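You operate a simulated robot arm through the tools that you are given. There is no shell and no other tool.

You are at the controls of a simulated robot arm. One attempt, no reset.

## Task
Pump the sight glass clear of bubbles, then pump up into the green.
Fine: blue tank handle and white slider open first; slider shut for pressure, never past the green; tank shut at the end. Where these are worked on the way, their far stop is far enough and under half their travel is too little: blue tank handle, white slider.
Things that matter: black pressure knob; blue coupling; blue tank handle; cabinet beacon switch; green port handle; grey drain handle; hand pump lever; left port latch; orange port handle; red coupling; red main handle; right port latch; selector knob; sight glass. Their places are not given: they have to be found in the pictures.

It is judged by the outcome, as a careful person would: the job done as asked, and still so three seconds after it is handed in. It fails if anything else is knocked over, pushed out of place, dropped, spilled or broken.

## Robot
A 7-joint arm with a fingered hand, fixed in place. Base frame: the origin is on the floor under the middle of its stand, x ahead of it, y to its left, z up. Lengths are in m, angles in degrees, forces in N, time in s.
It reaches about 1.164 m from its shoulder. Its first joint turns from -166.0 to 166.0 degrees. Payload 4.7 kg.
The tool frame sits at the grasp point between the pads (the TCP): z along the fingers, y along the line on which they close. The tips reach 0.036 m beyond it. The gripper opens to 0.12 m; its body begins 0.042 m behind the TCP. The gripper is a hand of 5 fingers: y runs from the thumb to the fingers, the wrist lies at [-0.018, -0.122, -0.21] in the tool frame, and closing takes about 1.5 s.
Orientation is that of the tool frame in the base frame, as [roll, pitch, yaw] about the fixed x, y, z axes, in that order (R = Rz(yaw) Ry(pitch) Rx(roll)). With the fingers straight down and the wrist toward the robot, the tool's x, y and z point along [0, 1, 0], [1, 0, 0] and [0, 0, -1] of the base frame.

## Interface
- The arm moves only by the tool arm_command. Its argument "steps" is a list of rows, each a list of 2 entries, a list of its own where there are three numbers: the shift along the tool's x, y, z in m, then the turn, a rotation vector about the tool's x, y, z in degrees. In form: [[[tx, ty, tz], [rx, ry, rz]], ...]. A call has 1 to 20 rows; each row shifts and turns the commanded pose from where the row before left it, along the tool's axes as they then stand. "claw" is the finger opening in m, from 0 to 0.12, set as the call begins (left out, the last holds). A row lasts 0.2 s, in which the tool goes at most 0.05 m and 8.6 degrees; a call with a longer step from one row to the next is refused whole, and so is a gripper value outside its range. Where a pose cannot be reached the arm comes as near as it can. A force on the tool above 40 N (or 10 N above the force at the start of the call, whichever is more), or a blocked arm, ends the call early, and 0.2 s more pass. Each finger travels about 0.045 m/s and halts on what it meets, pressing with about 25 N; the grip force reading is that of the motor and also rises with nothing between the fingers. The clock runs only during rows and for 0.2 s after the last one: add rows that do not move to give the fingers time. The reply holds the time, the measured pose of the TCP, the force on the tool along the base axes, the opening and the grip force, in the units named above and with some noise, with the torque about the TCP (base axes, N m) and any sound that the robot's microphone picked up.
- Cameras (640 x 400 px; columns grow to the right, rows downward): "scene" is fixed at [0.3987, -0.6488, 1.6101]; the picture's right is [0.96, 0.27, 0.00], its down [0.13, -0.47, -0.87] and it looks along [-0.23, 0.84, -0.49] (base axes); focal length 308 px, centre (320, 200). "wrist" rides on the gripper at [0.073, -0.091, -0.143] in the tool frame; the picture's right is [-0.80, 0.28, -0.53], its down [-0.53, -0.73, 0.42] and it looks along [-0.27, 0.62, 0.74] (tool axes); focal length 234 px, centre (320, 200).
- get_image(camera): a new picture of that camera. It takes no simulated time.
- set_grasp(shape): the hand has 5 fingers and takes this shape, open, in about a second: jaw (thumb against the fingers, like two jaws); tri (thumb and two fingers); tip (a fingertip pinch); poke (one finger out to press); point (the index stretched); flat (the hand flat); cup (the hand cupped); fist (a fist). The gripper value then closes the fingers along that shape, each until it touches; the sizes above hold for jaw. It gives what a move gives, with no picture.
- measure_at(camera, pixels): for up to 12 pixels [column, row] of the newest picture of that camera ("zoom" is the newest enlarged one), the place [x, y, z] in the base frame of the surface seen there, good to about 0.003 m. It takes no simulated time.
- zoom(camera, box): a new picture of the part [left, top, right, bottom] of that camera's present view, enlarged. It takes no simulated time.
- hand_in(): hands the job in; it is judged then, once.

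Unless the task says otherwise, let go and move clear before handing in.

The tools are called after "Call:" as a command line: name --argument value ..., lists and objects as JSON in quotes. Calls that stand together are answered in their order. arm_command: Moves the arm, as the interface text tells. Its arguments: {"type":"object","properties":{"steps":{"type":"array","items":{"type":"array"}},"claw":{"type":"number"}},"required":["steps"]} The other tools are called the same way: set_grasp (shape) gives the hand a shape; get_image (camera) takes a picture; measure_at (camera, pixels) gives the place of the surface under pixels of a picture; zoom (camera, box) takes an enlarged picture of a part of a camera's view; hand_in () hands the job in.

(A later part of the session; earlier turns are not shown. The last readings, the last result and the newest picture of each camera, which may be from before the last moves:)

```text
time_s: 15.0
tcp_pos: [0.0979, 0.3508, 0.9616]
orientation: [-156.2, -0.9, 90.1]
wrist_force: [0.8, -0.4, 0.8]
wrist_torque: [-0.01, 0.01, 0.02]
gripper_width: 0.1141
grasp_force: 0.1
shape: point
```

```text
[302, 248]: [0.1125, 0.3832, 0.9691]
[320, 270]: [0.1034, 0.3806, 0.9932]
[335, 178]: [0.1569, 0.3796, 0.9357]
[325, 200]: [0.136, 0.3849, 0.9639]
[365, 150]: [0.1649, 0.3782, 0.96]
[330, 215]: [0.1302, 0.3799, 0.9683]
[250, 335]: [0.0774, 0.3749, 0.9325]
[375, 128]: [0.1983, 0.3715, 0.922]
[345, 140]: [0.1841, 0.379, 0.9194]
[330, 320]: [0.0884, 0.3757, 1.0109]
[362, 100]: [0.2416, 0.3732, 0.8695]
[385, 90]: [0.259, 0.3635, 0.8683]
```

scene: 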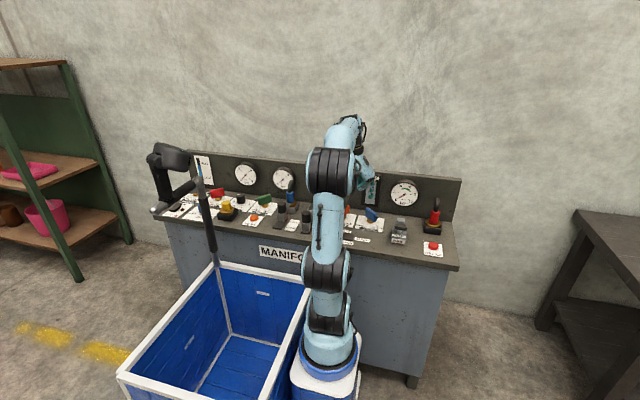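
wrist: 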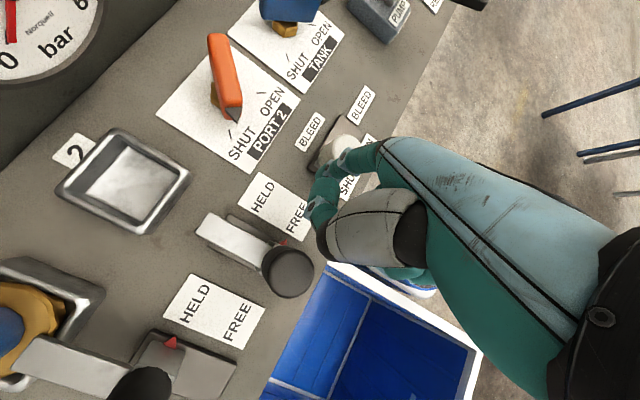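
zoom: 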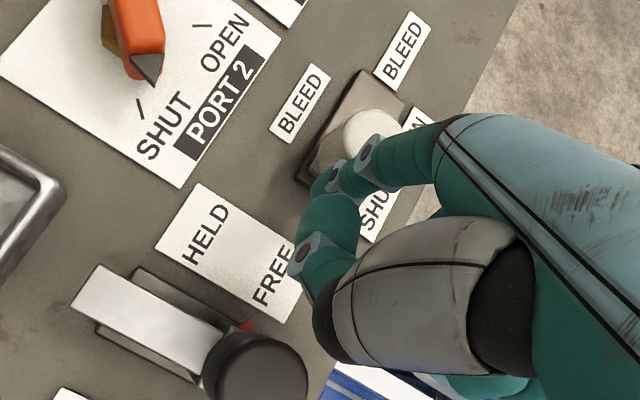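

Thumb knuckle at (0.1125,0.383,0.969) clears the latch. I'll lower 18 mm more and then push the knob toward +x by about 45 mm in small steps.

Call:
arm_command --steps '[[[0, 0.0076, 0.017], [0, 0, 0]], [[0, 0.0091, -0.0041], [0, 0, 0]], [[0, 0.0091, -0.0041], [0, 0, 0]], [[0, 0.0091, -0.0041], [0, 0, 0]], [[0, 0.0091, -0.0041], [0, 0, 0]]]'

Call:
zoom --camera "wrist" --box '[240, 80, 400, 280]'

```text
time_s: 16.2
tcp_pos: [0.1382, 0.3512, 0.9427]
orientation: [-156.2, -0.8, 90.1]
wrist_force: [0.8, 0.0, -1.4]
wrist_torque: [0.01, 0.0, -0.01]
gripper_width: 0.1144
grasp_force: 0.1
shape: point
```

```text
2.00 times, centred on (320, 180) of wrist
```

zoom: 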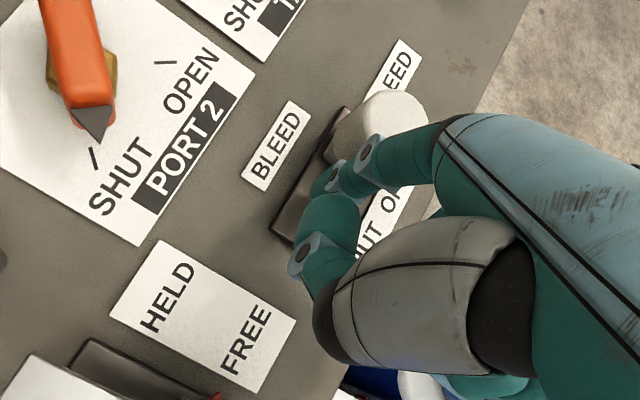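

The knob has moved along with the finger (zoom (380,130)) with negligible force. I'll keep pushing toward its OPEN stop.

Call:
arm_command --steps '[[[0, 0.0073, -0.0033], [0, 0, 0]], [[0, 0.0073, -0.0033], [0, 0, 0]], [[0, 0.0073, -0.0033], [0, 0, 0]]]'

Call:
zoom --camera "wrist" --box '[240, 80, 400, 280]'

Call:
zoom --camera "scene" --box '[300, 180, 420, 255]'

```text
time_s: 17.0
tcp_pos: [0.1609, 0.3524, 0.9441]
orientation: [-156.1, -1.1, 90.1]
wrist_force: [-17.3, 1.0, 8.7]
wrist_torque: [0.16, -0.09, 0.32]
gripper_width: 0.1143
grasp_force: 0.0
shape: point
```

```text
2.00 times, centred on (320, 180) of wrist
```

zoom: 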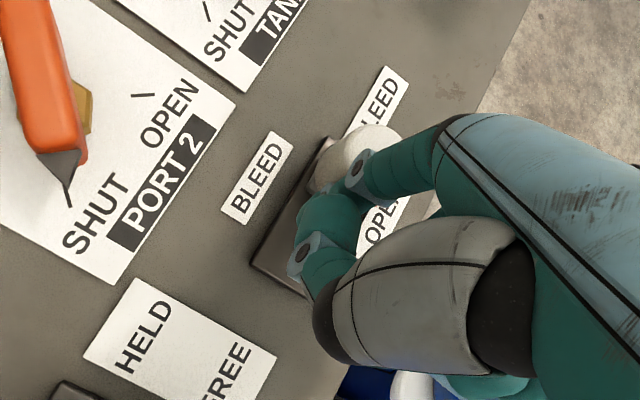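

```text
5.33 times, centred on (360, 218) of scene
```

zoom: 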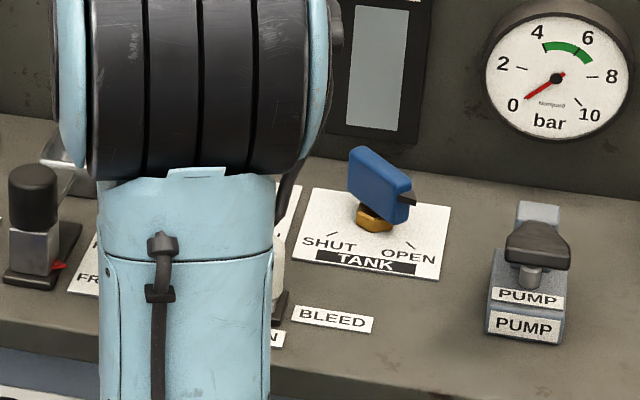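

17 N and the track's end reached: the slider is at its OPEN stop. I'll back off, lift, and go over to above the pump lever's free end near (0.4375,0.335).

Call:
arm_command --steps '[[[0, -0.011, 0.0049], [0, 0, 0]], [[0, -0.0142, -0.032], [0, 0, 0]], [[0, -0.0142, -0.032], [0, 0, 0]], [[0, -0.0142, -0.032], [0, 0, 0]], [[0, -0.0142, -0.032], [0, 0, 0]], [[-0.0055, 0.0345, -0.01537], [0, 0, 0]], [[-0.0055, 0.0345, -0.01537], [0, 0, 0]], [[-0.0055, 0.0345, -0.01537], [0, 0, 0]], [[-0.0055, 0.0345, -0.01537], [0, 0, 0]], [[-0.0055, 0.0345, -0.01537], [0, 0, 0]], [[-0.0055, 0.0345, -0.01537], [0, 0, 0]]]'

Call:
get_image --camera "scene"

Call:
get_image --camera "wrist"

```text
time_s: 19.4
tcp_pos: [0.3754, 0.3163, 1.0838]
orientation: [-156.3, -0.9, 90.1]
wrist_force: [0.6, 0.4, -0.8]
wrist_torque: [0.02, 0.01, -0.02]
gripper_width: 0.1145
grasp_force: 0.0
shape: point
```

```text
taken
```

scene: 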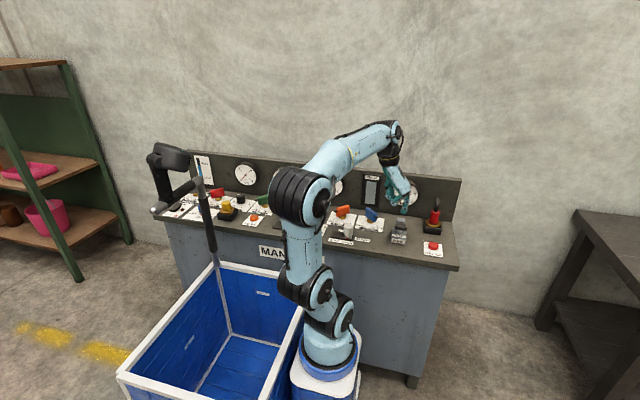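

```text
taken
```

wrist: 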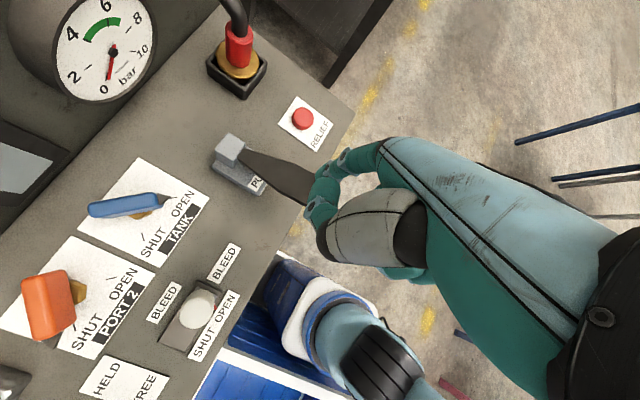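

Both TANK and BLEED look open now (wrist (130,205) and (198,305)). I'll zoom the scene to check the finger against the lever.

Call:
zoom --camera "scene" --box '[345, 165, 465, 260]'

Call:
zoom --camera "wrist" --box '[180, 100, 380, 260]'

```text
4.21 times, centred on (405, 212) of scene
```

zoom: 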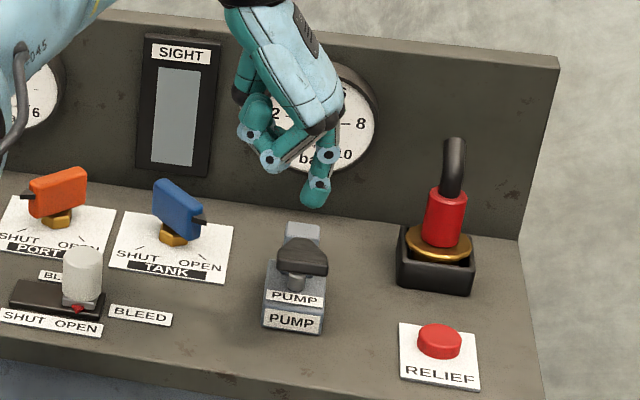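

```text
2.50 times, centred on (280, 180) of wrist
```

zoom: 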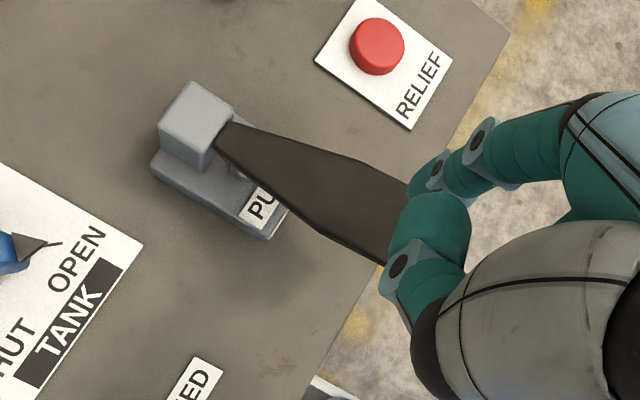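

The sight glass, gauge and pump are all in view; the fingertip is right above the paddle. I'll press down in small steps: ~48 mm to contact and then ~40 mm of stroke, watching the force.

Call:
arm_command --steps '[[[0, 0.0065, 0.0146], [0, 0, 0]], [[0, 0.0065, 0.0146], [0, 0, 0]], [[0, 0.0065, 0.0146], [0, 0, 0]], [[0, 0.0041, 0.0091], [0, 0, 0]], [[0, 0.0041, 0.0091], [0, 0, 0]]]'

Call:
zoom --camera "scene" --box '[345, 165, 465, 260]'

```text
time_s: 20.6
tcp_pos: [0.3767, 0.3169, 1.016]
orientation: [-156.2, -0.9, 90.1]
wrist_force: [0.3, 0.1, 0.9]
wrist_torque: [0.0, -0.11, -0.01]
gripper_width: 0.1142
grasp_force: 0.1
shape: point
```

```text
4.21 times, centred on (405, 212) of scene
```

zoom: 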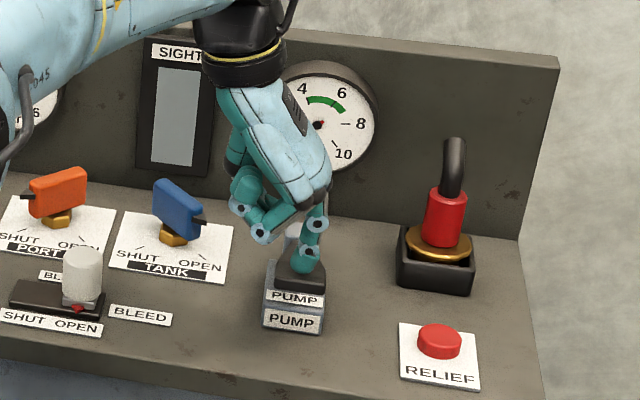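

The paddle is being pressed down (zoom (300,278)) with only ~1 N. I'll continue down to find the bottom of the stroke.

Call:
arm_command --steps '[[[0, 0.0041, 0.0091], [0, 0, 0]], [[0, 0.0041, 0.0091], [0, 0, 0]], [[0, 0.0041, 0.0091], [0, 0, 0]], [[0, 0.0041, 0.0091], [0, 0, 0]]]'

Call:
zoom --camera "scene" --box '[345, 165, 465, 260]'

```text
time_s: 21.6
tcp_pos: [0.3758, 0.3178, 0.9768]
orientation: [-156.2, -0.8, 90.1]
wrist_force: [0.7, -0.6, 3.4]
wrist_torque: [0.05, -0.23, -0.04]
gripper_width: 0.1143
grasp_force: 0.1
shape: point
```

```text
4.21 times, centred on (405, 212) of scene
```

zoom: 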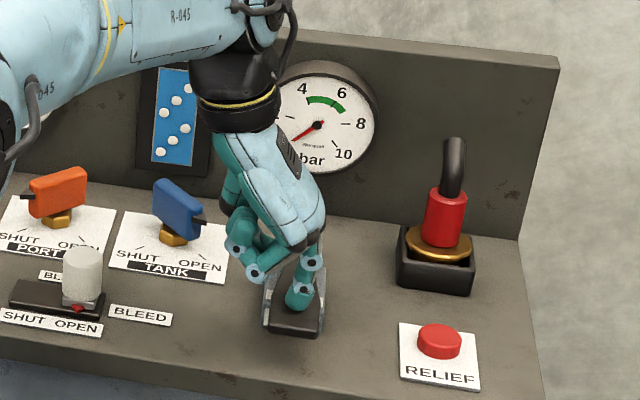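

The sight glass has filled blue with white bubbles (zoom (170,115)), so the stroke counts. I'll lift the finger to see whether the lever springs back.

Call:
arm_command --steps '[[[0, -0.0102, -0.0228], [0, 0, 0]], [[0, -0.0102, -0.0228], [0, 0, 0]], [[0, -0.0061, -0.0137], [0, 0, 0]], [[0, 0, 0], [0, 0, 0]]]'

Call:
zoom --camera "scene" --box '[345, 165, 465, 260]'

```text
time_s: 22.6
tcp_pos: [0.3767, 0.3176, 1.0415]
orientation: [-156.3, -0.8, 90.1]
wrist_force: [0.5, -0.6, 0.6]
wrist_torque: [-0.04, 0.01, 0.03]
gripper_width: 0.0
grasp_force: 0.1
shape: point
```

```text
4.21 times, centred on (405, 212) of scene
```

zoom: 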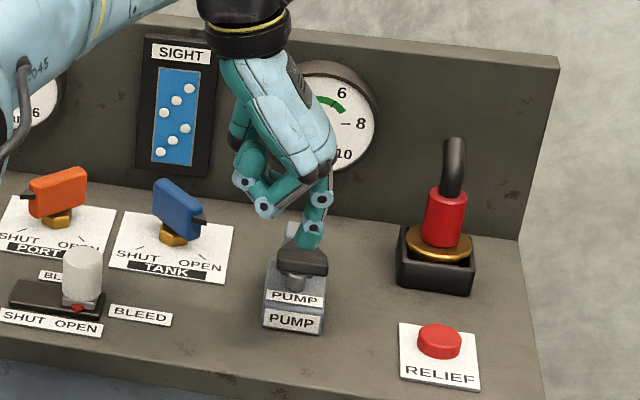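

The lever sprang back up and the glass still shows seven bubbles (zoom (160-190,90-152)). I'll do two full strokes and check the bubbles.

Call:
arm_command --steps '[[[0, 0.00925, 0.02075], [0, 0, 0]], [[0, 0.00925, 0.02075], [0, 0, 0]], [[0, 0.00925, 0.02075], [0, 0, 0]], [[0, -0.00925, -0.02075], [0, 0, 0]], [[0, -0.00925, -0.02075], [0, 0, 0]], [[0, -0.00925, -0.02075], [0, 0, 0]], [[0, 0.00925, 0.02075], [0, 0, 0]], [[0, 0.00925, 0.02075], [0, 0, 0]], [[0, 0.00925, 0.02075], [0, 0, 0]], [[0, -0.00925, -0.02075], [0, 0, 0]], [[0, -0.00925, -0.02075], [0, 0, 0]], [[0, -0.00925, -0.02075], [0, 0, 0]]]'

Call:
zoom --camera "scene" --box '[345, 165, 465, 260]'

```text
time_s: 25.2
tcp_pos: [0.3767, 0.3184, 1.0411]
orientation: [-156.1, -0.9, 89.9]
wrist_force: [-0.1, 0.4, 0.5]
wrist_torque: [0.02, 0.02, 0.0]
gripper_width: 0.0002
grasp_force: 0.1
shape: point
```

```text
4.21 times, centred on (405, 212) of scene
```

zoom: 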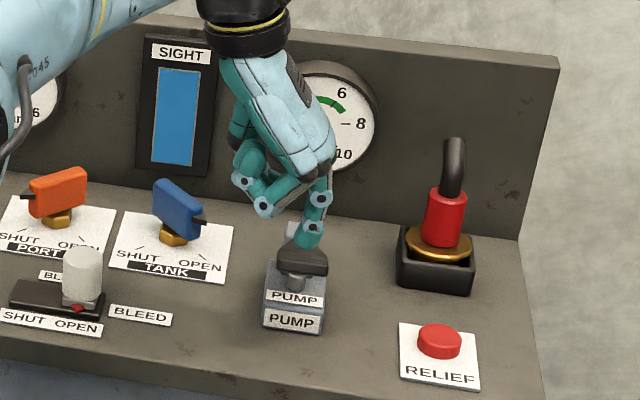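

The sight glass now seems plain blue with no bubbles. I'll zoom on it closely and on the gauge to make sure.

Call:
zoom --camera "scene" --box '[355, 170, 435, 220]'

Call:
get_image --camera "wrist"

```text
8.00 times, centred on (395, 195) of scene
```

zoom: 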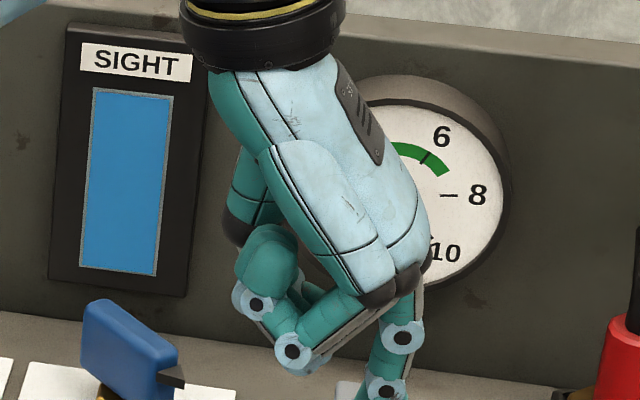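

```text
taken
```

wrist: 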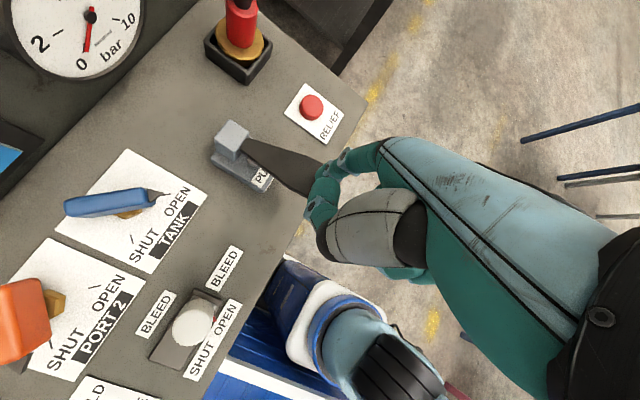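

Clear blue, needle at 0. Now the slider must be shut: I'll measure the knob's present place in the wrist view at (195,320) before moving.

Call:
measure_at --camera "wrist" --pixels '[[195, 318], [203, 313], [185, 322], [195, 330], [199, 306], [210, 300], [175, 350], [225, 270]]'

Call:
arm_command --steps '[[[0, -0.0163, -0.0365], [0, 0, 0]], [[0.008, -0.0354, 0.0158], [0, 0, 0]], [[0.008, -0.0354, 0.0158], [0, 0, 0]], [[0.008, -0.0354, 0.0158], [0, 0, 0]], [[0.008, -0.0354, 0.0158], [0, 0, 0]]]'

Call:
zoom --camera "scene" --box '[320, 150, 440, 250]'

Call:
get_image --camera "wrist"

```text
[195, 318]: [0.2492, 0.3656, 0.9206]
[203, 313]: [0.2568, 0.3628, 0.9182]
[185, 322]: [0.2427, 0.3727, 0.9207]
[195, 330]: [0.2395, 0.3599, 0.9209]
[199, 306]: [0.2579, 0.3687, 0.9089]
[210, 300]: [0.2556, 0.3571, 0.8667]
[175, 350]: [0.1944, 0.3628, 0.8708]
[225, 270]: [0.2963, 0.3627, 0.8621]
```

```text
time_s: 26.4
tcp_pos: [0.2203, 0.3486, 1.0813]
orientation: [-156.2, -0.9, 90.1]
wrist_force: [-0.4, -0.9, 0.4]
wrist_torque: [0.0, 0.0, 0.03]
gripper_width: 0.0
grasp_force: 0.0
shape: point
```

```text
4.00 times, centred on (380, 200) of scene
```

zoom: 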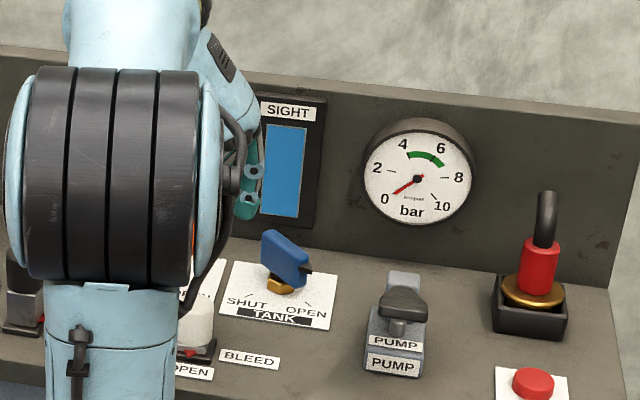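

```text
taken
```

wrist: 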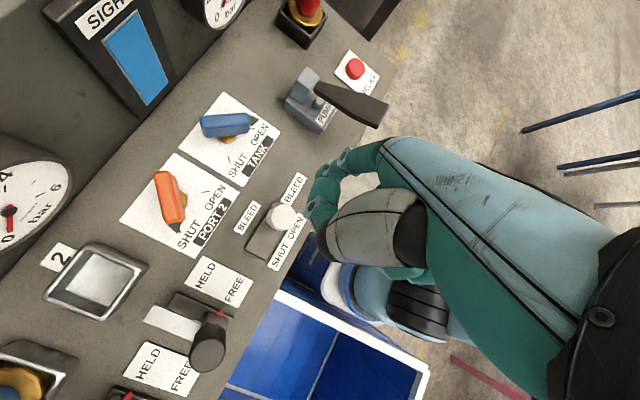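

Knob now at (0.2485,0.3665), so travel was ~53 mm; the sight glass is clear blue in both views. I'll lower the finger to the knob's right side in two stages.

Call:
arm_command --steps '[[[0, 0.0147, 0.0293], [0, 0, 0]], [[0, 0.0147, 0.0293], [0, 0, 0]], [[0, 0.0147, 0.0293], [0, 0, 0]]]'

Call:
zoom --camera "wrist" --box '[240, 80, 400, 280]'

Call:
zoom --camera "scene" --box '[330, 180, 400, 250]'

```text
time_s: 27.2
tcp_pos: [0.2259, 0.3505, 0.9821]
orientation: [-156.3, -1.0, 90.0]
wrist_force: [-0.1, 1.1, 0.5]
wrist_torque: [0.02, 0.01, 0.04]
gripper_width: 0.1143
grasp_force: 0.0
shape: point
```

```text
2.00 times, centred on (320, 180) of wrist
```

zoom: 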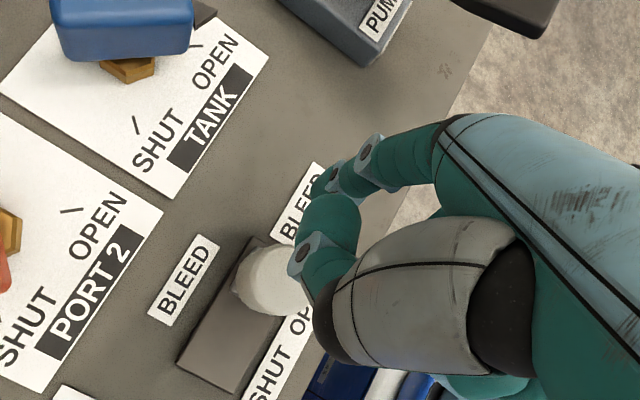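

```text
5.71 times, centred on (365, 215) of scene
```

zoom: 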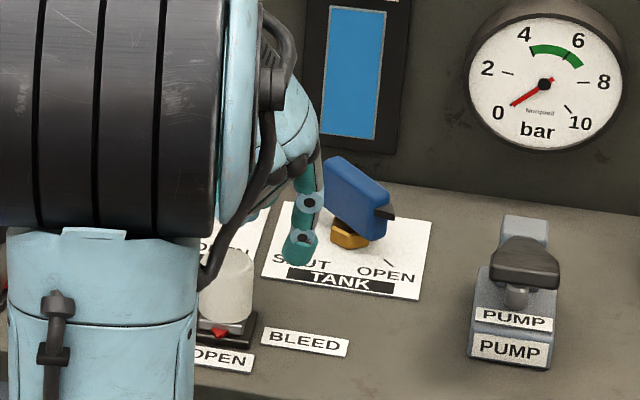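

The finger (scene zoom (300,250)) is right of the knob (228,285), with thumb passing above it. I'll lower the last 30 mm.

Call:
arm_command --steps '[[[0, 0.0061, 0.0137], [0, 0, 0]], [[0, 0.0061, 0.0137], [0, 0, 0]]]'

Call:
zoom --camera "scene" --box '[330, 180, 400, 250]'

```text
time_s: 27.8
tcp_pos: [0.2266, 0.3509, 0.9527]
orientation: [-156.2, -1.0, 90.0]
wrist_force: [-0.7, 0.5, 0.8]
wrist_torque: [-0.03, -0.03, 0.01]
gripper_width: 0.1142
grasp_force: 0.1
shape: point
```

```text
5.71 times, centred on (365, 215) of scene
```

zoom: 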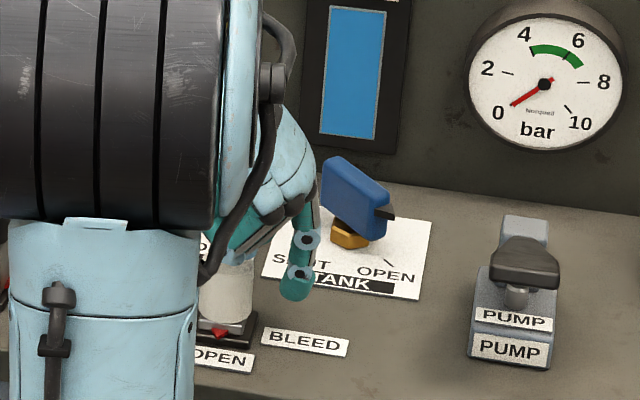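

No contact yet. I'll push the knob toward -x (SHUT), 50 mm first.

Call:
arm_command --steps '[[[0, -0.00914, 0.0041], [0, 0, 0]], [[0, -0.00914, 0.0041], [0, 0, 0]], [[0, -0.00914, 0.0041], [0, 0, 0]], [[0, -0.00914, 0.0041], [0, 0, 0]], [[0, -0.00914, 0.0041], [0, 0, 0]]]'

Call:
zoom --camera "wrist" --box '[240, 80, 400, 280]'

Call:
zoom --camera "scene" --box '[330, 180, 400, 250]'

```text
time_s: 29.0
tcp_pos: [0.1754, 0.3503, 0.9523]
orientation: [-156.2, -0.8, 90.2]
wrist_force: [0.0, -0.4, -0.6]
wrist_torque: [0.02, -0.03, -0.01]
gripper_width: 0.0
grasp_force: 0.1
shape: point
```

```text
2.00 times, centred on (320, 180) of wrist
```

zoom: 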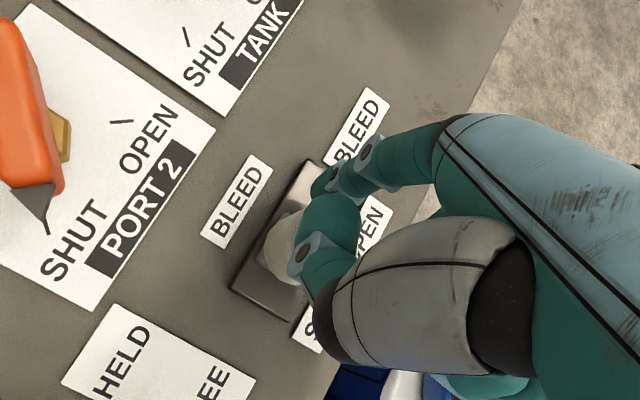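

```text
5.71 times, centred on (365, 215) of scene
```

zoom: 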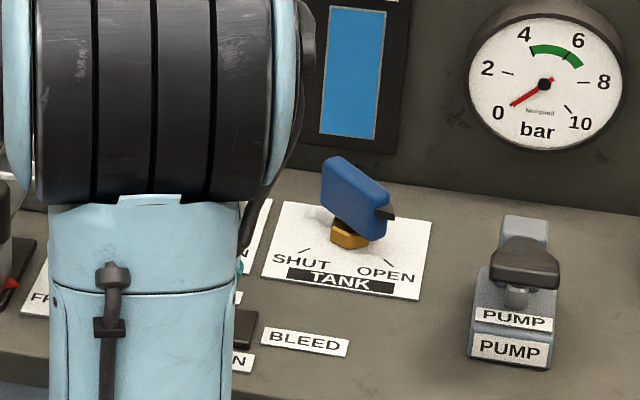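

The knob has moved left with the finger (wrist zoom (280,250)). I'll continue to the SHUT stop.

Call:
arm_command --steps '[[[0, -0.0073, 0.0033], [0, 0, 0]], [[0, -0.0073, 0.0033], [0, 0, 0]], [[0, -0.0055, 0.0024], [0, 0, 0]]]'

Call:
zoom --camera "wrist" --box '[240, 80, 400, 280]'

```text
time_s: 29.8
tcp_pos: [0.1543, 0.3511, 0.9526]
orientation: [-156.1, -0.8, 90.1]
wrist_force: [4.5, -0.8, 0.6]
wrist_torque: [0.04, -0.3, -0.07]
gripper_width: 0.0
grasp_force: 0.2
shape: point
```

```text
2.00 times, centred on (320, 180) of wrist
```

zoom: 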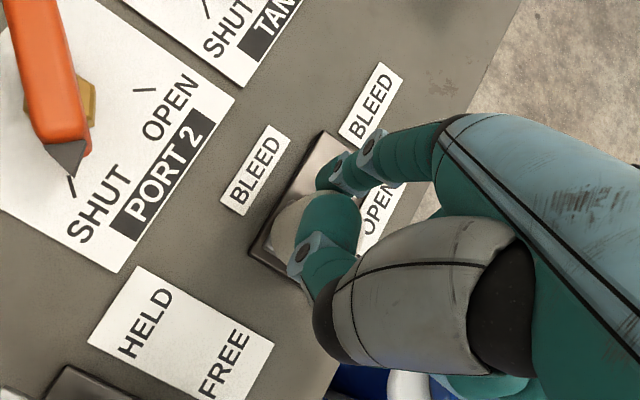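

Force is rising (4.5 N) and the knob is at the track's left end. A small extra push to confirm the stop.

Call:
arm_command --steps '[[[0, -0.0046, 0.002], [0, 0, 0]], [[0, -0.0037, 0.0016], [0, 0, 0]], [[0, 0, 0], [0, 0, 0]]]'

```text
time_s: 30.6
tcp_pos: [0.1458, 0.3505, 0.9521]
orientation: [-156.2, -0.8, 90.2]
wrist_force: [9.0, 1.3, -0.1]
wrist_torque: [0.03, -0.5, -0.13]
gripper_width: 0.0001
grasp_force: 0.0
shape: point
```

9 N with the finger bending: the slider is against its SHUT stop. I'll back off to +x, lift, and move back toward the pump, then verify the knob's place.

Call:
arm_command --steps '[[[0, 0.011, -0.0049], [0, 0, 0]], [[0, 0.0137, -0.0061], [0, 0, 0]], [[0, -0.0142, -0.032], [0, 0, 0]], [[0, -0.0142, -0.032], [0, 0, 0]], [[0, -0.0142, -0.032], [0, 0, 0]], [[0, -0.0102, -0.0228], [0, 0, 0]], [[-0.008, 0.0346, -0.0154], [0, 0, 0]], [[-0.008, 0.0346, -0.0154], [0, 0, 0]], [[-0.008, 0.0346, -0.0154], [0, 0, 0]], [[-0.008, 0.0346, -0.0154], [0, 0, 0]]]'

Call:
get_image --camera "wrist"

Call:
zoom --camera "scene" --box '[320, 165, 440, 250]'

```text
time_s: 32.8
tcp_pos: [0.3236, 0.3165, 1.0829]
orientation: [-156.2, -1.0, 90.1]
wrist_force: [-0.2, 0.1, 1.3]
wrist_torque: [-0.01, 0.01, -0.01]
gripper_width: 0.0
grasp_force: 0.1
shape: point
```

```text
taken
```

wrist: 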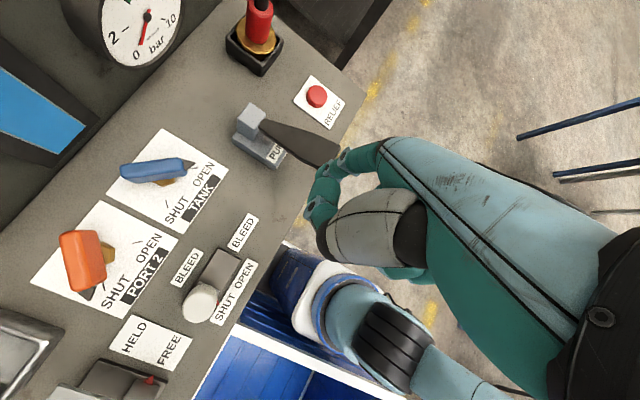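

```text
4.71 times, centred on (380, 208) of scene
```

zoom: 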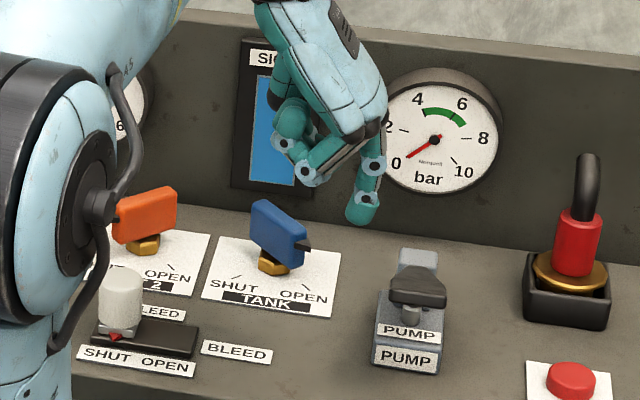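

The slider knob is back at the left end over SHUT (scene zoom (118,300)) and tank still OPEN. I'll zoom the gauge to learn exactly where the green band lies, and measure the knob.

Call:
measure_at --camera "wrist" --pixels '[[199, 303], [205, 298], [193, 308]]'

Call:
zoom --camera "scene" --box '[380, 170, 430, 210]'

Call:
zoom --camera "wrist" --box '[80, 0, 200, 80]'

```text
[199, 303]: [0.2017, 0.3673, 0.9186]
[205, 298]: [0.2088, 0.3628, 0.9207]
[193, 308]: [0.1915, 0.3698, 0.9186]
```

```text
10.00 times, centred on (405, 190) of scene
```

zoom: 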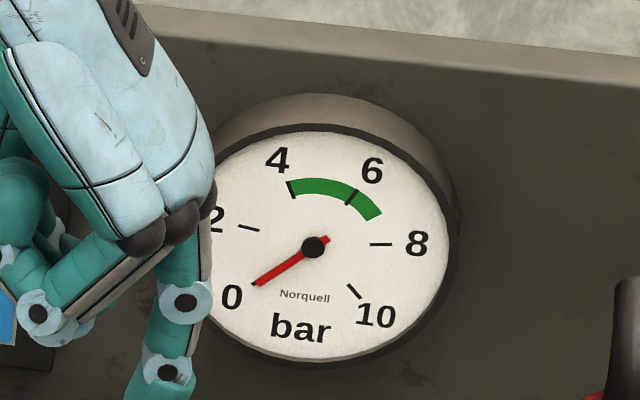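

```text
5.00 times, centred on (140, 40) of wrist
```

zoom: 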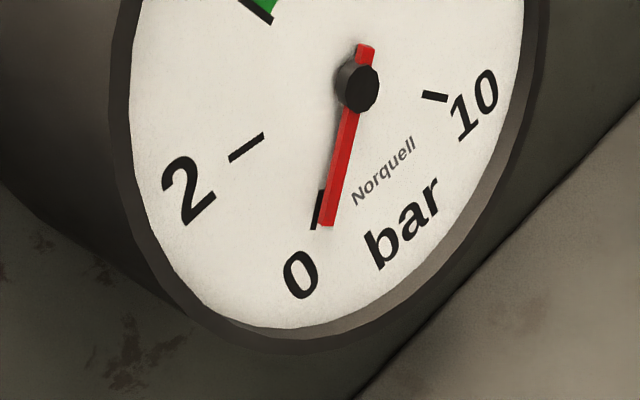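

The green band runs from 4 to about 7 bar. The knob reads x≈0.2017 against 0.1955 at the beginning, so I'll zoom to see whether it is really fully shut.

Call:
zoom --camera "wrist" --box '[160, 240, 280, 330]'

```text
4.44 times, centred on (220, 285) of wrist
```

zoom: 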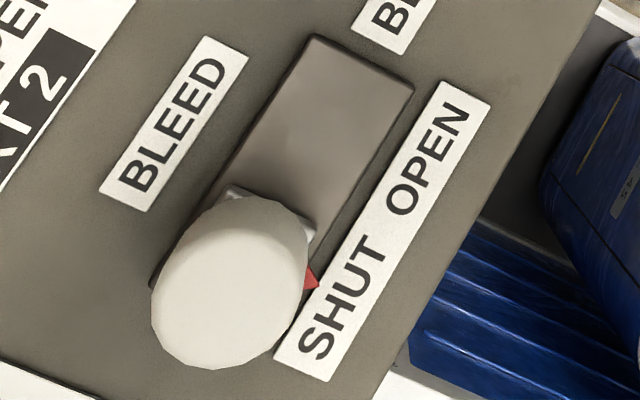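

Call:
measure_at --camera "zoom" --pixels '[[220, 310], [180, 350], [260, 350], [205, 285], [255, 290], [270, 215], [312, 280], [152, 285], [310, 40], [320, 330], [430, 160], [228, 280]]'

```text
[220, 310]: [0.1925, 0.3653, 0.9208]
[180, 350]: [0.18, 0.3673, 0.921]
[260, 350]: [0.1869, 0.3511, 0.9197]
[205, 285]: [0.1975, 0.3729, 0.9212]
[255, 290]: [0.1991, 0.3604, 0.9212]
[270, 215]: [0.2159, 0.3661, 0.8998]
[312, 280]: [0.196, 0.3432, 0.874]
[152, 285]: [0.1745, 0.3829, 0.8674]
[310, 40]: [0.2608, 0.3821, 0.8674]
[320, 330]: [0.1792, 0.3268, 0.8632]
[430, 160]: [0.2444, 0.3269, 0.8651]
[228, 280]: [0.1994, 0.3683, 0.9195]
```

The red pointer is at the SHUT end and the knob centre at (0.193,0.365): fully shut as at the start. I'll go back over the lever, make one stroke, rise and read the gauge.

Call:
arm_command --steps '[[[0, 0.0321, 0.0076], [0, 0, 0]], [[0, 0.0321, 0.0076], [0, 0, 0]], [[0, 0.00925, 0.02075], [0, 0, 0]], [[0, 0.00925, 0.02075], [0, 0, 0]], [[0, 0.00925, 0.02075], [0, 0, 0]], [[0, -0.00925, -0.02075], [0, 0, 0]], [[0, -0.00925, -0.02075], [0, 0, 0]], [[0, -0.00925, -0.02075], [0, 0, 0]], [[0, -0.0163, -0.0365], [0, 0, 0]]]'

Call:
get_image --camera "wrist"

Call:
zoom --camera "scene" --box '[355, 165, 435, 245]'

```text
time_s: 34.8
tcp_pos: [0.375, 0.3175, 1.0828]
orientation: [-156.2, -0.9, 90.1]
wrist_force: [0.4, -0.4, 0.5]
wrist_torque: [0.01, 0.02, -0.02]
gripper_width: 0.0
grasp_force: 0.1
shape: point
```

```text
taken
```

wrist: 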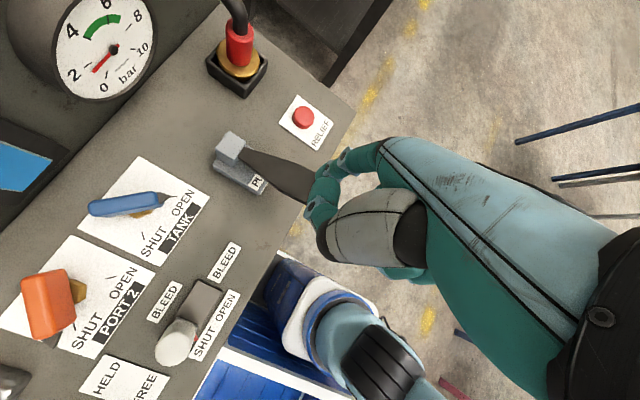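

```text
5.00 times, centred on (395, 205) of scene
```

zoom: 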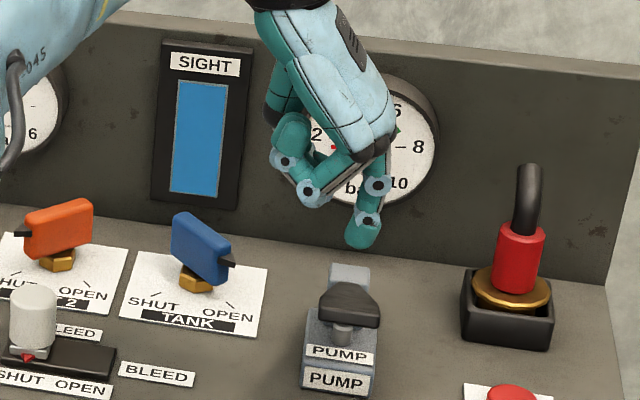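

One stroke raised the needle (wrist (100,62)) to between 0 and 2 bar. I'll zoom to read it.

Call:
zoom --camera "wrist" --box '[40, 0, 170, 110]'

```text
3.64 times, centred on (105, 55) of wrist
```

zoom: 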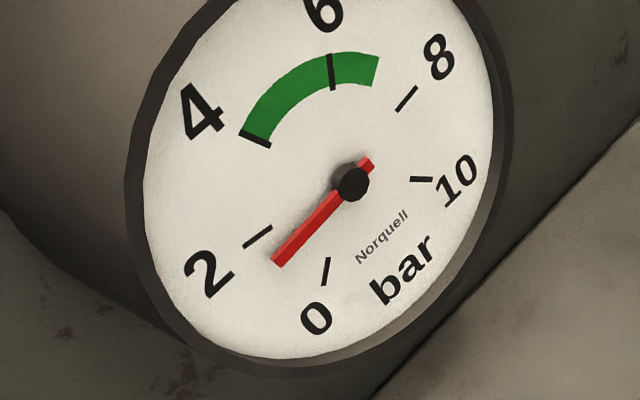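

The needle reads about 1.2 bar, so roughly 1.2 bar per full stroke. Two more strokes should give ~3.6; I'll do them and read again.

Call:
arm_command --steps '[[[0, 0.0163, 0.0365], [0, 0, 0]], [[0, 0.00925, 0.02075], [0, 0, 0]], [[0, 0.00925, 0.02075], [0, 0, 0]], [[0, 0.00925, 0.02075], [0, 0, 0]], [[0, -0.00925, -0.02075], [0, 0, 0]], [[0, -0.00925, -0.02075], [0, 0, 0]], [[0, -0.00925, -0.02075], [0, 0, 0]], [[0, 0.00925, 0.02075], [0, 0, 0]], [[0, 0.00925, 0.02075], [0, 0, 0]], [[0, 0.00925, 0.02075], [0, 0, 0]], [[0, -0.00925, -0.02075], [0, 0, 0]], [[0, -0.00925, -0.02075], [0, 0, 0]], [[0, -0.00925, -0.02075], [0, 0, 0]], [[0, -0.0163, -0.0365], [0, 0, 0]]]'

Call:
zoom --camera "wrist" --box '[40, 0, 170, 110]'

```text
time_s: 37.8
tcp_pos: [0.3753, 0.3162, 1.083]
orientation: [-156.2, -0.8, 90.1]
wrist_force: [0.6, 0.3, 0.1]
wrist_torque: [-0.04, 0.03, -0.02]
gripper_width: 0.0002
grasp_force: 0.1
shape: point
```

```text
3.64 times, centred on (105, 55) of wrist
```

zoom: 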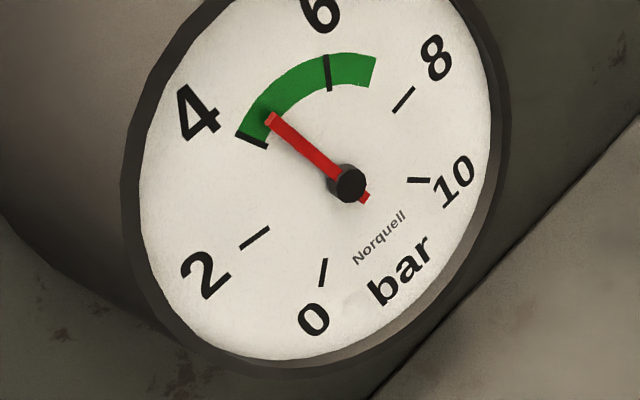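

The needle is now at about 4.5 bar, inside the green (4-7). I'll hold still a second to see whether it stays.

Call:
arm_command --steps '[[[0, 0, 0], [0, 0, 0]], [[0, 0, 0], [0, 0, 0]], [[0, 0, 0], [0, 0, 0]], [[0, 0, 0], [0, 0, 0]], [[0, 0, 0], [0, 0, 0]], [[0, 0, 0], [0, 0, 0]], [[0, 0, 0], [0, 0, 0]], [[0, 0, 0], [0, 0, 0]], [[0, 0, 0], [0, 0, 0]], [[0, 0, 0], [0, 0, 0]]]'

Call:
zoom --camera "wrist" --box '[40, 0, 170, 110]'

```text
time_s: 40.0
tcp_pos: [0.3757, 0.3144, 1.0826]
orientation: [-156.3, -0.8, 90.2]
wrist_force: [0.2, 0.1, 0.1]
wrist_torque: [0.03, -0.01, 0.02]
gripper_width: 0.0003
grasp_force: 0.2
shape: point
```

```text
3.64 times, centred on (105, 55) of wrist
```

zoom: 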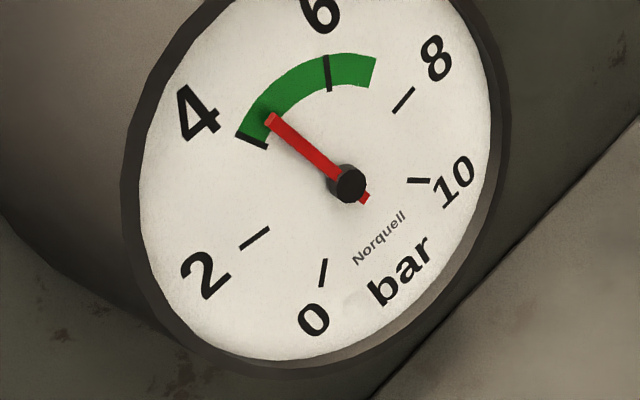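

Steady at ~4.45 bar. For a better margin I'll give a gentle half stroke (lever down ~33 mm only), which even if counted whole would stay below 7 bar.

Call:
arm_command --steps '[[[0, 0.0163, 0.0365], [0, 0, 0]], [[0, 0.0077, 0.0173], [0, 0, 0]], [[0, 0.0077, 0.0173], [0, 0, 0]], [[0, -0.0077, -0.0173], [0, 0, 0]], [[0, -0.0077, -0.0173], [0, 0, 0]], [[0, -0.0163, -0.0365], [0, 0, 0]], [[0, 0, 0], [0, 0, 0]]]'

Call:
zoom --camera "wrist" --box '[40, 0, 170, 110]'

```text
time_s: 41.6
tcp_pos: [0.3752, 0.3171, 1.0825]
orientation: [-156.1, -0.8, 90.2]
wrist_force: [-0.2, 0.5, 0.7]
wrist_torque: [0.01, -0.03, 0.03]
gripper_width: 0.0001
grasp_force: 0.1
shape: point
```

```text
3.64 times, centred on (105, 55) of wrist
```

zoom: 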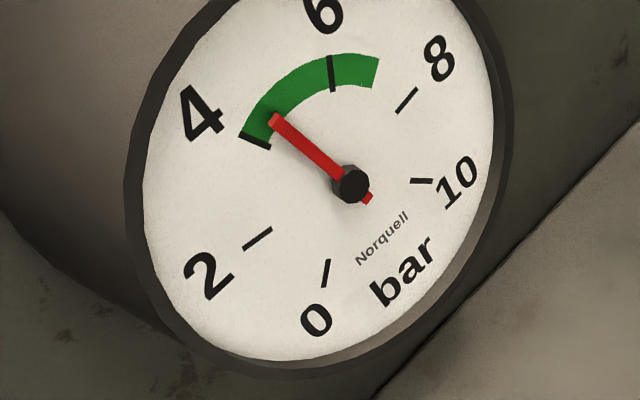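

A half stroke adds nothing (it needs a full stroke), and the needle sits steadily at ~4.45 in the green, so I'll leave it. Next is shutting the tank: I measure the handle as it stands and move the finger above its right side.

Call:
get_image --camera "wrist"

Call:
zoom --camera "wrist" --box '[70, 140, 230, 270]'

Call:
measure_at --camera "zoom" --pixels '[[205, 185], [150, 190], [260, 175], [340, 180], [365, 178], [120, 200], [100, 185], [300, 200]]'

Call:
arm_command --steps '[[[0.0348, -0.0135, 0.0104], [0, 0, 0]], [[0.0348, -0.0135, 0.0104], [0, 0, 0]], [[0.0348, -0.0135, 0.0104], [0, 0, 0]], [[0.0348, -0.0135, 0.0104], [0, 0, 0]], [[0.0348, -0.0135, 0.0104], [0, 0, 0]]]'

Call:
zoom --camera "scene" --box '[345, 165, 425, 235]'

```text
taken
```

wrist: 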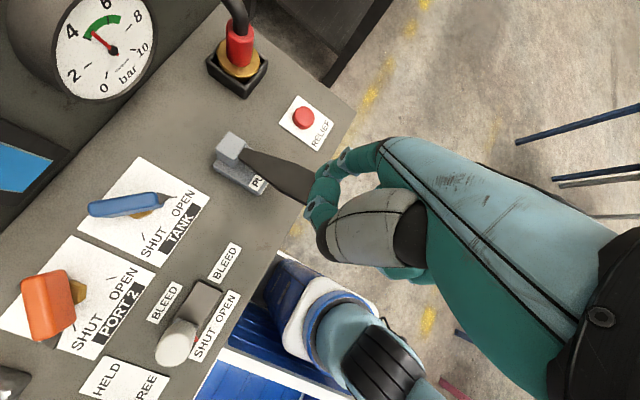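

```text
3.08 times, centred on (150, 205) of wrist
```

zoom: 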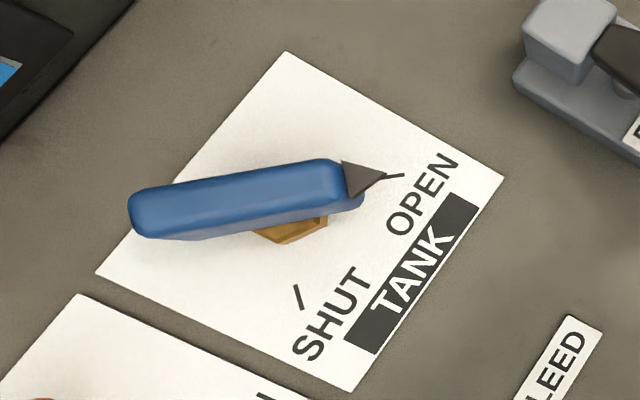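

```text
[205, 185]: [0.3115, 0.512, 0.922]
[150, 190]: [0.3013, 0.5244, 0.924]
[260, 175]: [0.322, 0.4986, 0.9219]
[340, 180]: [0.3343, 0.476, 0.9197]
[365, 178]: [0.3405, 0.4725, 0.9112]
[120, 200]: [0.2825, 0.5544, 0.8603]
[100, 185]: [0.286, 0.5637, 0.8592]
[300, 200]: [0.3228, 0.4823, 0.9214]
```

```text
time_s: 42.8
tcp_pos: [0.2934, 0.492, 1.0645]
orientation: [-156.2, -1.0, 90.0]
wrist_force: [-0.2, 0.2, 1.2]
wrist_torque: [0.03, 0.01, -0.03]
gripper_width: 0.0002
grasp_force: 0.1
shape: point
```

```text
5.71 times, centred on (385, 200) of scene
```

zoom: 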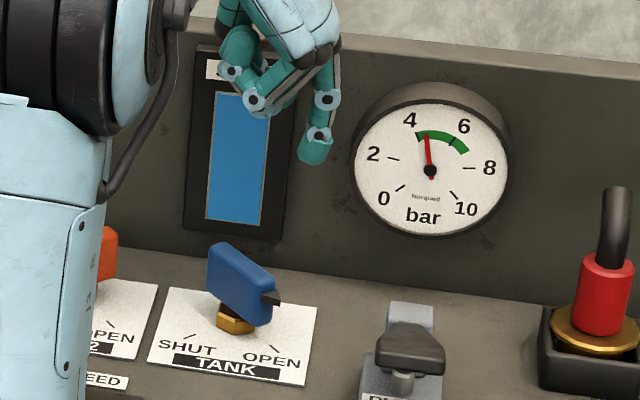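

The needle holds at ~4.5 in green (zoom (428,145)) and the pointer is on the OPEN tick. I'll lower the finger to the right-rear of the handle's pointer end.

Call:
arm_command --steps '[[[0, 0.01135, 0.02545], [0, 0, 0]], [[0, 0.01135, 0.02545], [0, 0, 0]], [[0, 0.01135, 0.02545], [0, 0, 0]], [[0, 0.01135, 0.02545], [0, 0, 0]]]'

Call:
zoom --camera "scene" --box '[345, 175, 425, 240]'

Call:
zoom --camera "wrist" --box '[240, 80, 400, 280]'

```text
time_s: 43.8
tcp_pos: [0.2935, 0.4928, 0.9542]
orientation: [-156.2, -0.9, 90.1]
wrist_force: [0.0, -0.8, 0.0]
wrist_torque: [0.01, 0.01, 0.01]
gripper_width: 0.0001
grasp_force: 0.0
shape: point
```

```text
6.15 times, centred on (385, 208) of scene
```

zoom: 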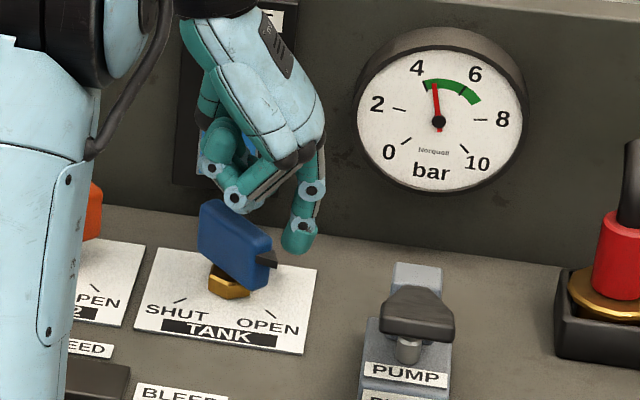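

```text
2.00 times, centred on (320, 180) of wrist
```

zoom: 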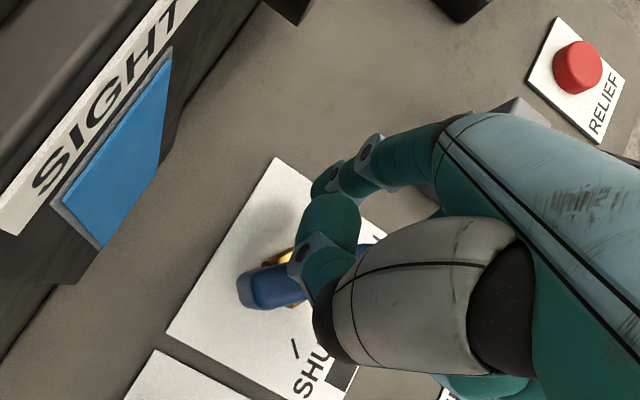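

The finger (zoom (300,235)) is behind and right of the pointer end with no contact, thumb above the bar. I'll sweep it forward-left along the arc to turn the handle halfway.

Call:
arm_command --steps '[[[-0.00715, -0.0056, 0.0025], [0, 0, 0]], [[-0.00715, -0.0056, 0.0025], [0, 0, 0]], [[-0.00605, -0.00195, 0.0009], [0, 0, 0]], [[-0.00605, -0.00195, 0.0009], [0, 0, 0]], [[-0.00495, -0.0041, 0.0018], [0, 0, 0]], [[-0.00495, -0.0041, 0.0018], [0, 0, 0]]]'

Call:
zoom --camera "scene" --box '[345, 175, 425, 240]'

```text
time_s: 45.2
tcp_pos: [0.2691, 0.4569, 0.9521]
orientation: [-156.2, -0.8, 90.0]
wrist_force: [0.7, 0.9, 0.3]
wrist_torque: [0.04, -0.03, 0.0]
gripper_width: 0.0
grasp_force: 0.0
shape: point
```

```text
6.15 times, centred on (385, 208) of scene
```

zoom: 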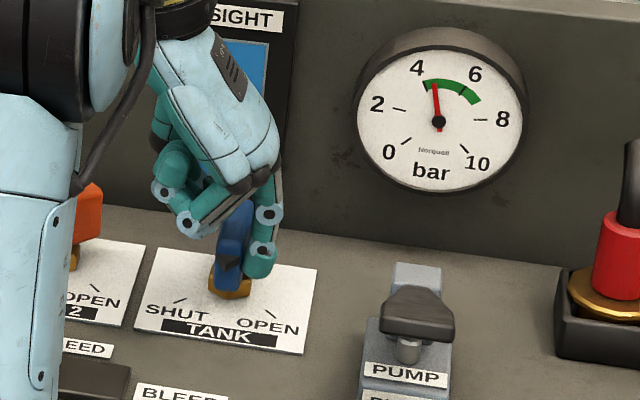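

The handle is half-way (pointer facing front at zoom (228,262)), forces ~1 N and gauge steady. I'll continue the arc toward SHUT.

Call:
arm_command --steps '[[[-0.00275, -0.0053, 0.00236], [0, 0, 0]], [[-0.00275, -0.0053, 0.00236], [0, 0, 0]], [[-0.00035, -0.0061, 0.0027], [0, 0, 0]], [[-0.00035, -0.0061, 0.0027], [0, 0, 0]], [[0.0008, -0.0037, 0.0016], [0, 0, 0]]]'

Call:
zoom --camera "scene" --box '[345, 175, 425, 240]'

```text
time_s: 46.4
tcp_pos: [0.2398, 0.4498, 0.9517]
orientation: [-156.2, -0.8, 90.1]
wrist_force: [3.0, -1.7, -0.2]
wrist_torque: [-0.08, -0.17, -0.16]
gripper_width: 0.0
grasp_force: 0.0
shape: point
```

```text
6.15 times, centred on (385, 208) of scene
```

zoom: 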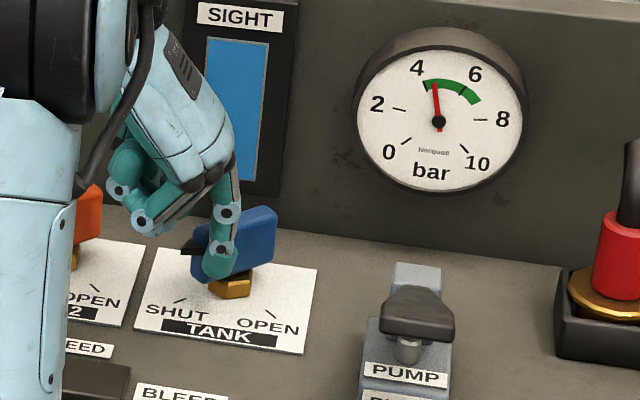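

The pointer is back on the SHUT side and force is beginning to rise. A bit more push in the (-x,+y) direction to seat it against its stop.

Call:
arm_command --steps '[[[0.003, -0.0032, 0.0014], [0, 0, 0]], [[0.003, -0.0028, 0.0012], [0, 0, 0]], [[0.003, -0.0018, 0.0008], [0, 0, 0]], [[0, 0, 0], [0, 0, 0]]]'

Call:
zoom --camera "scene" --box '[345, 175, 425, 240]'

```text
time_s: 47.4
tcp_pos: [0.231, 0.458, 0.9521]
orientation: [-156.2, -0.9, 90.0]
wrist_force: [7.5, -11.1, -0.1]
wrist_torque: [-0.49, -0.24, -0.93]
gripper_width: 0.0
grasp_force: 0.1
shape: point
```

```text
6.15 times, centred on (385, 208) of scene
```

zoom: 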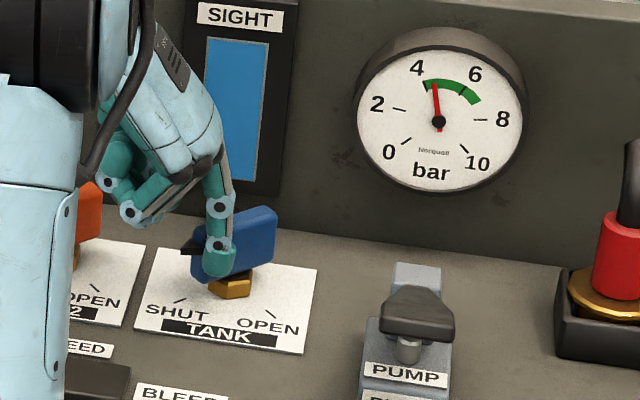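

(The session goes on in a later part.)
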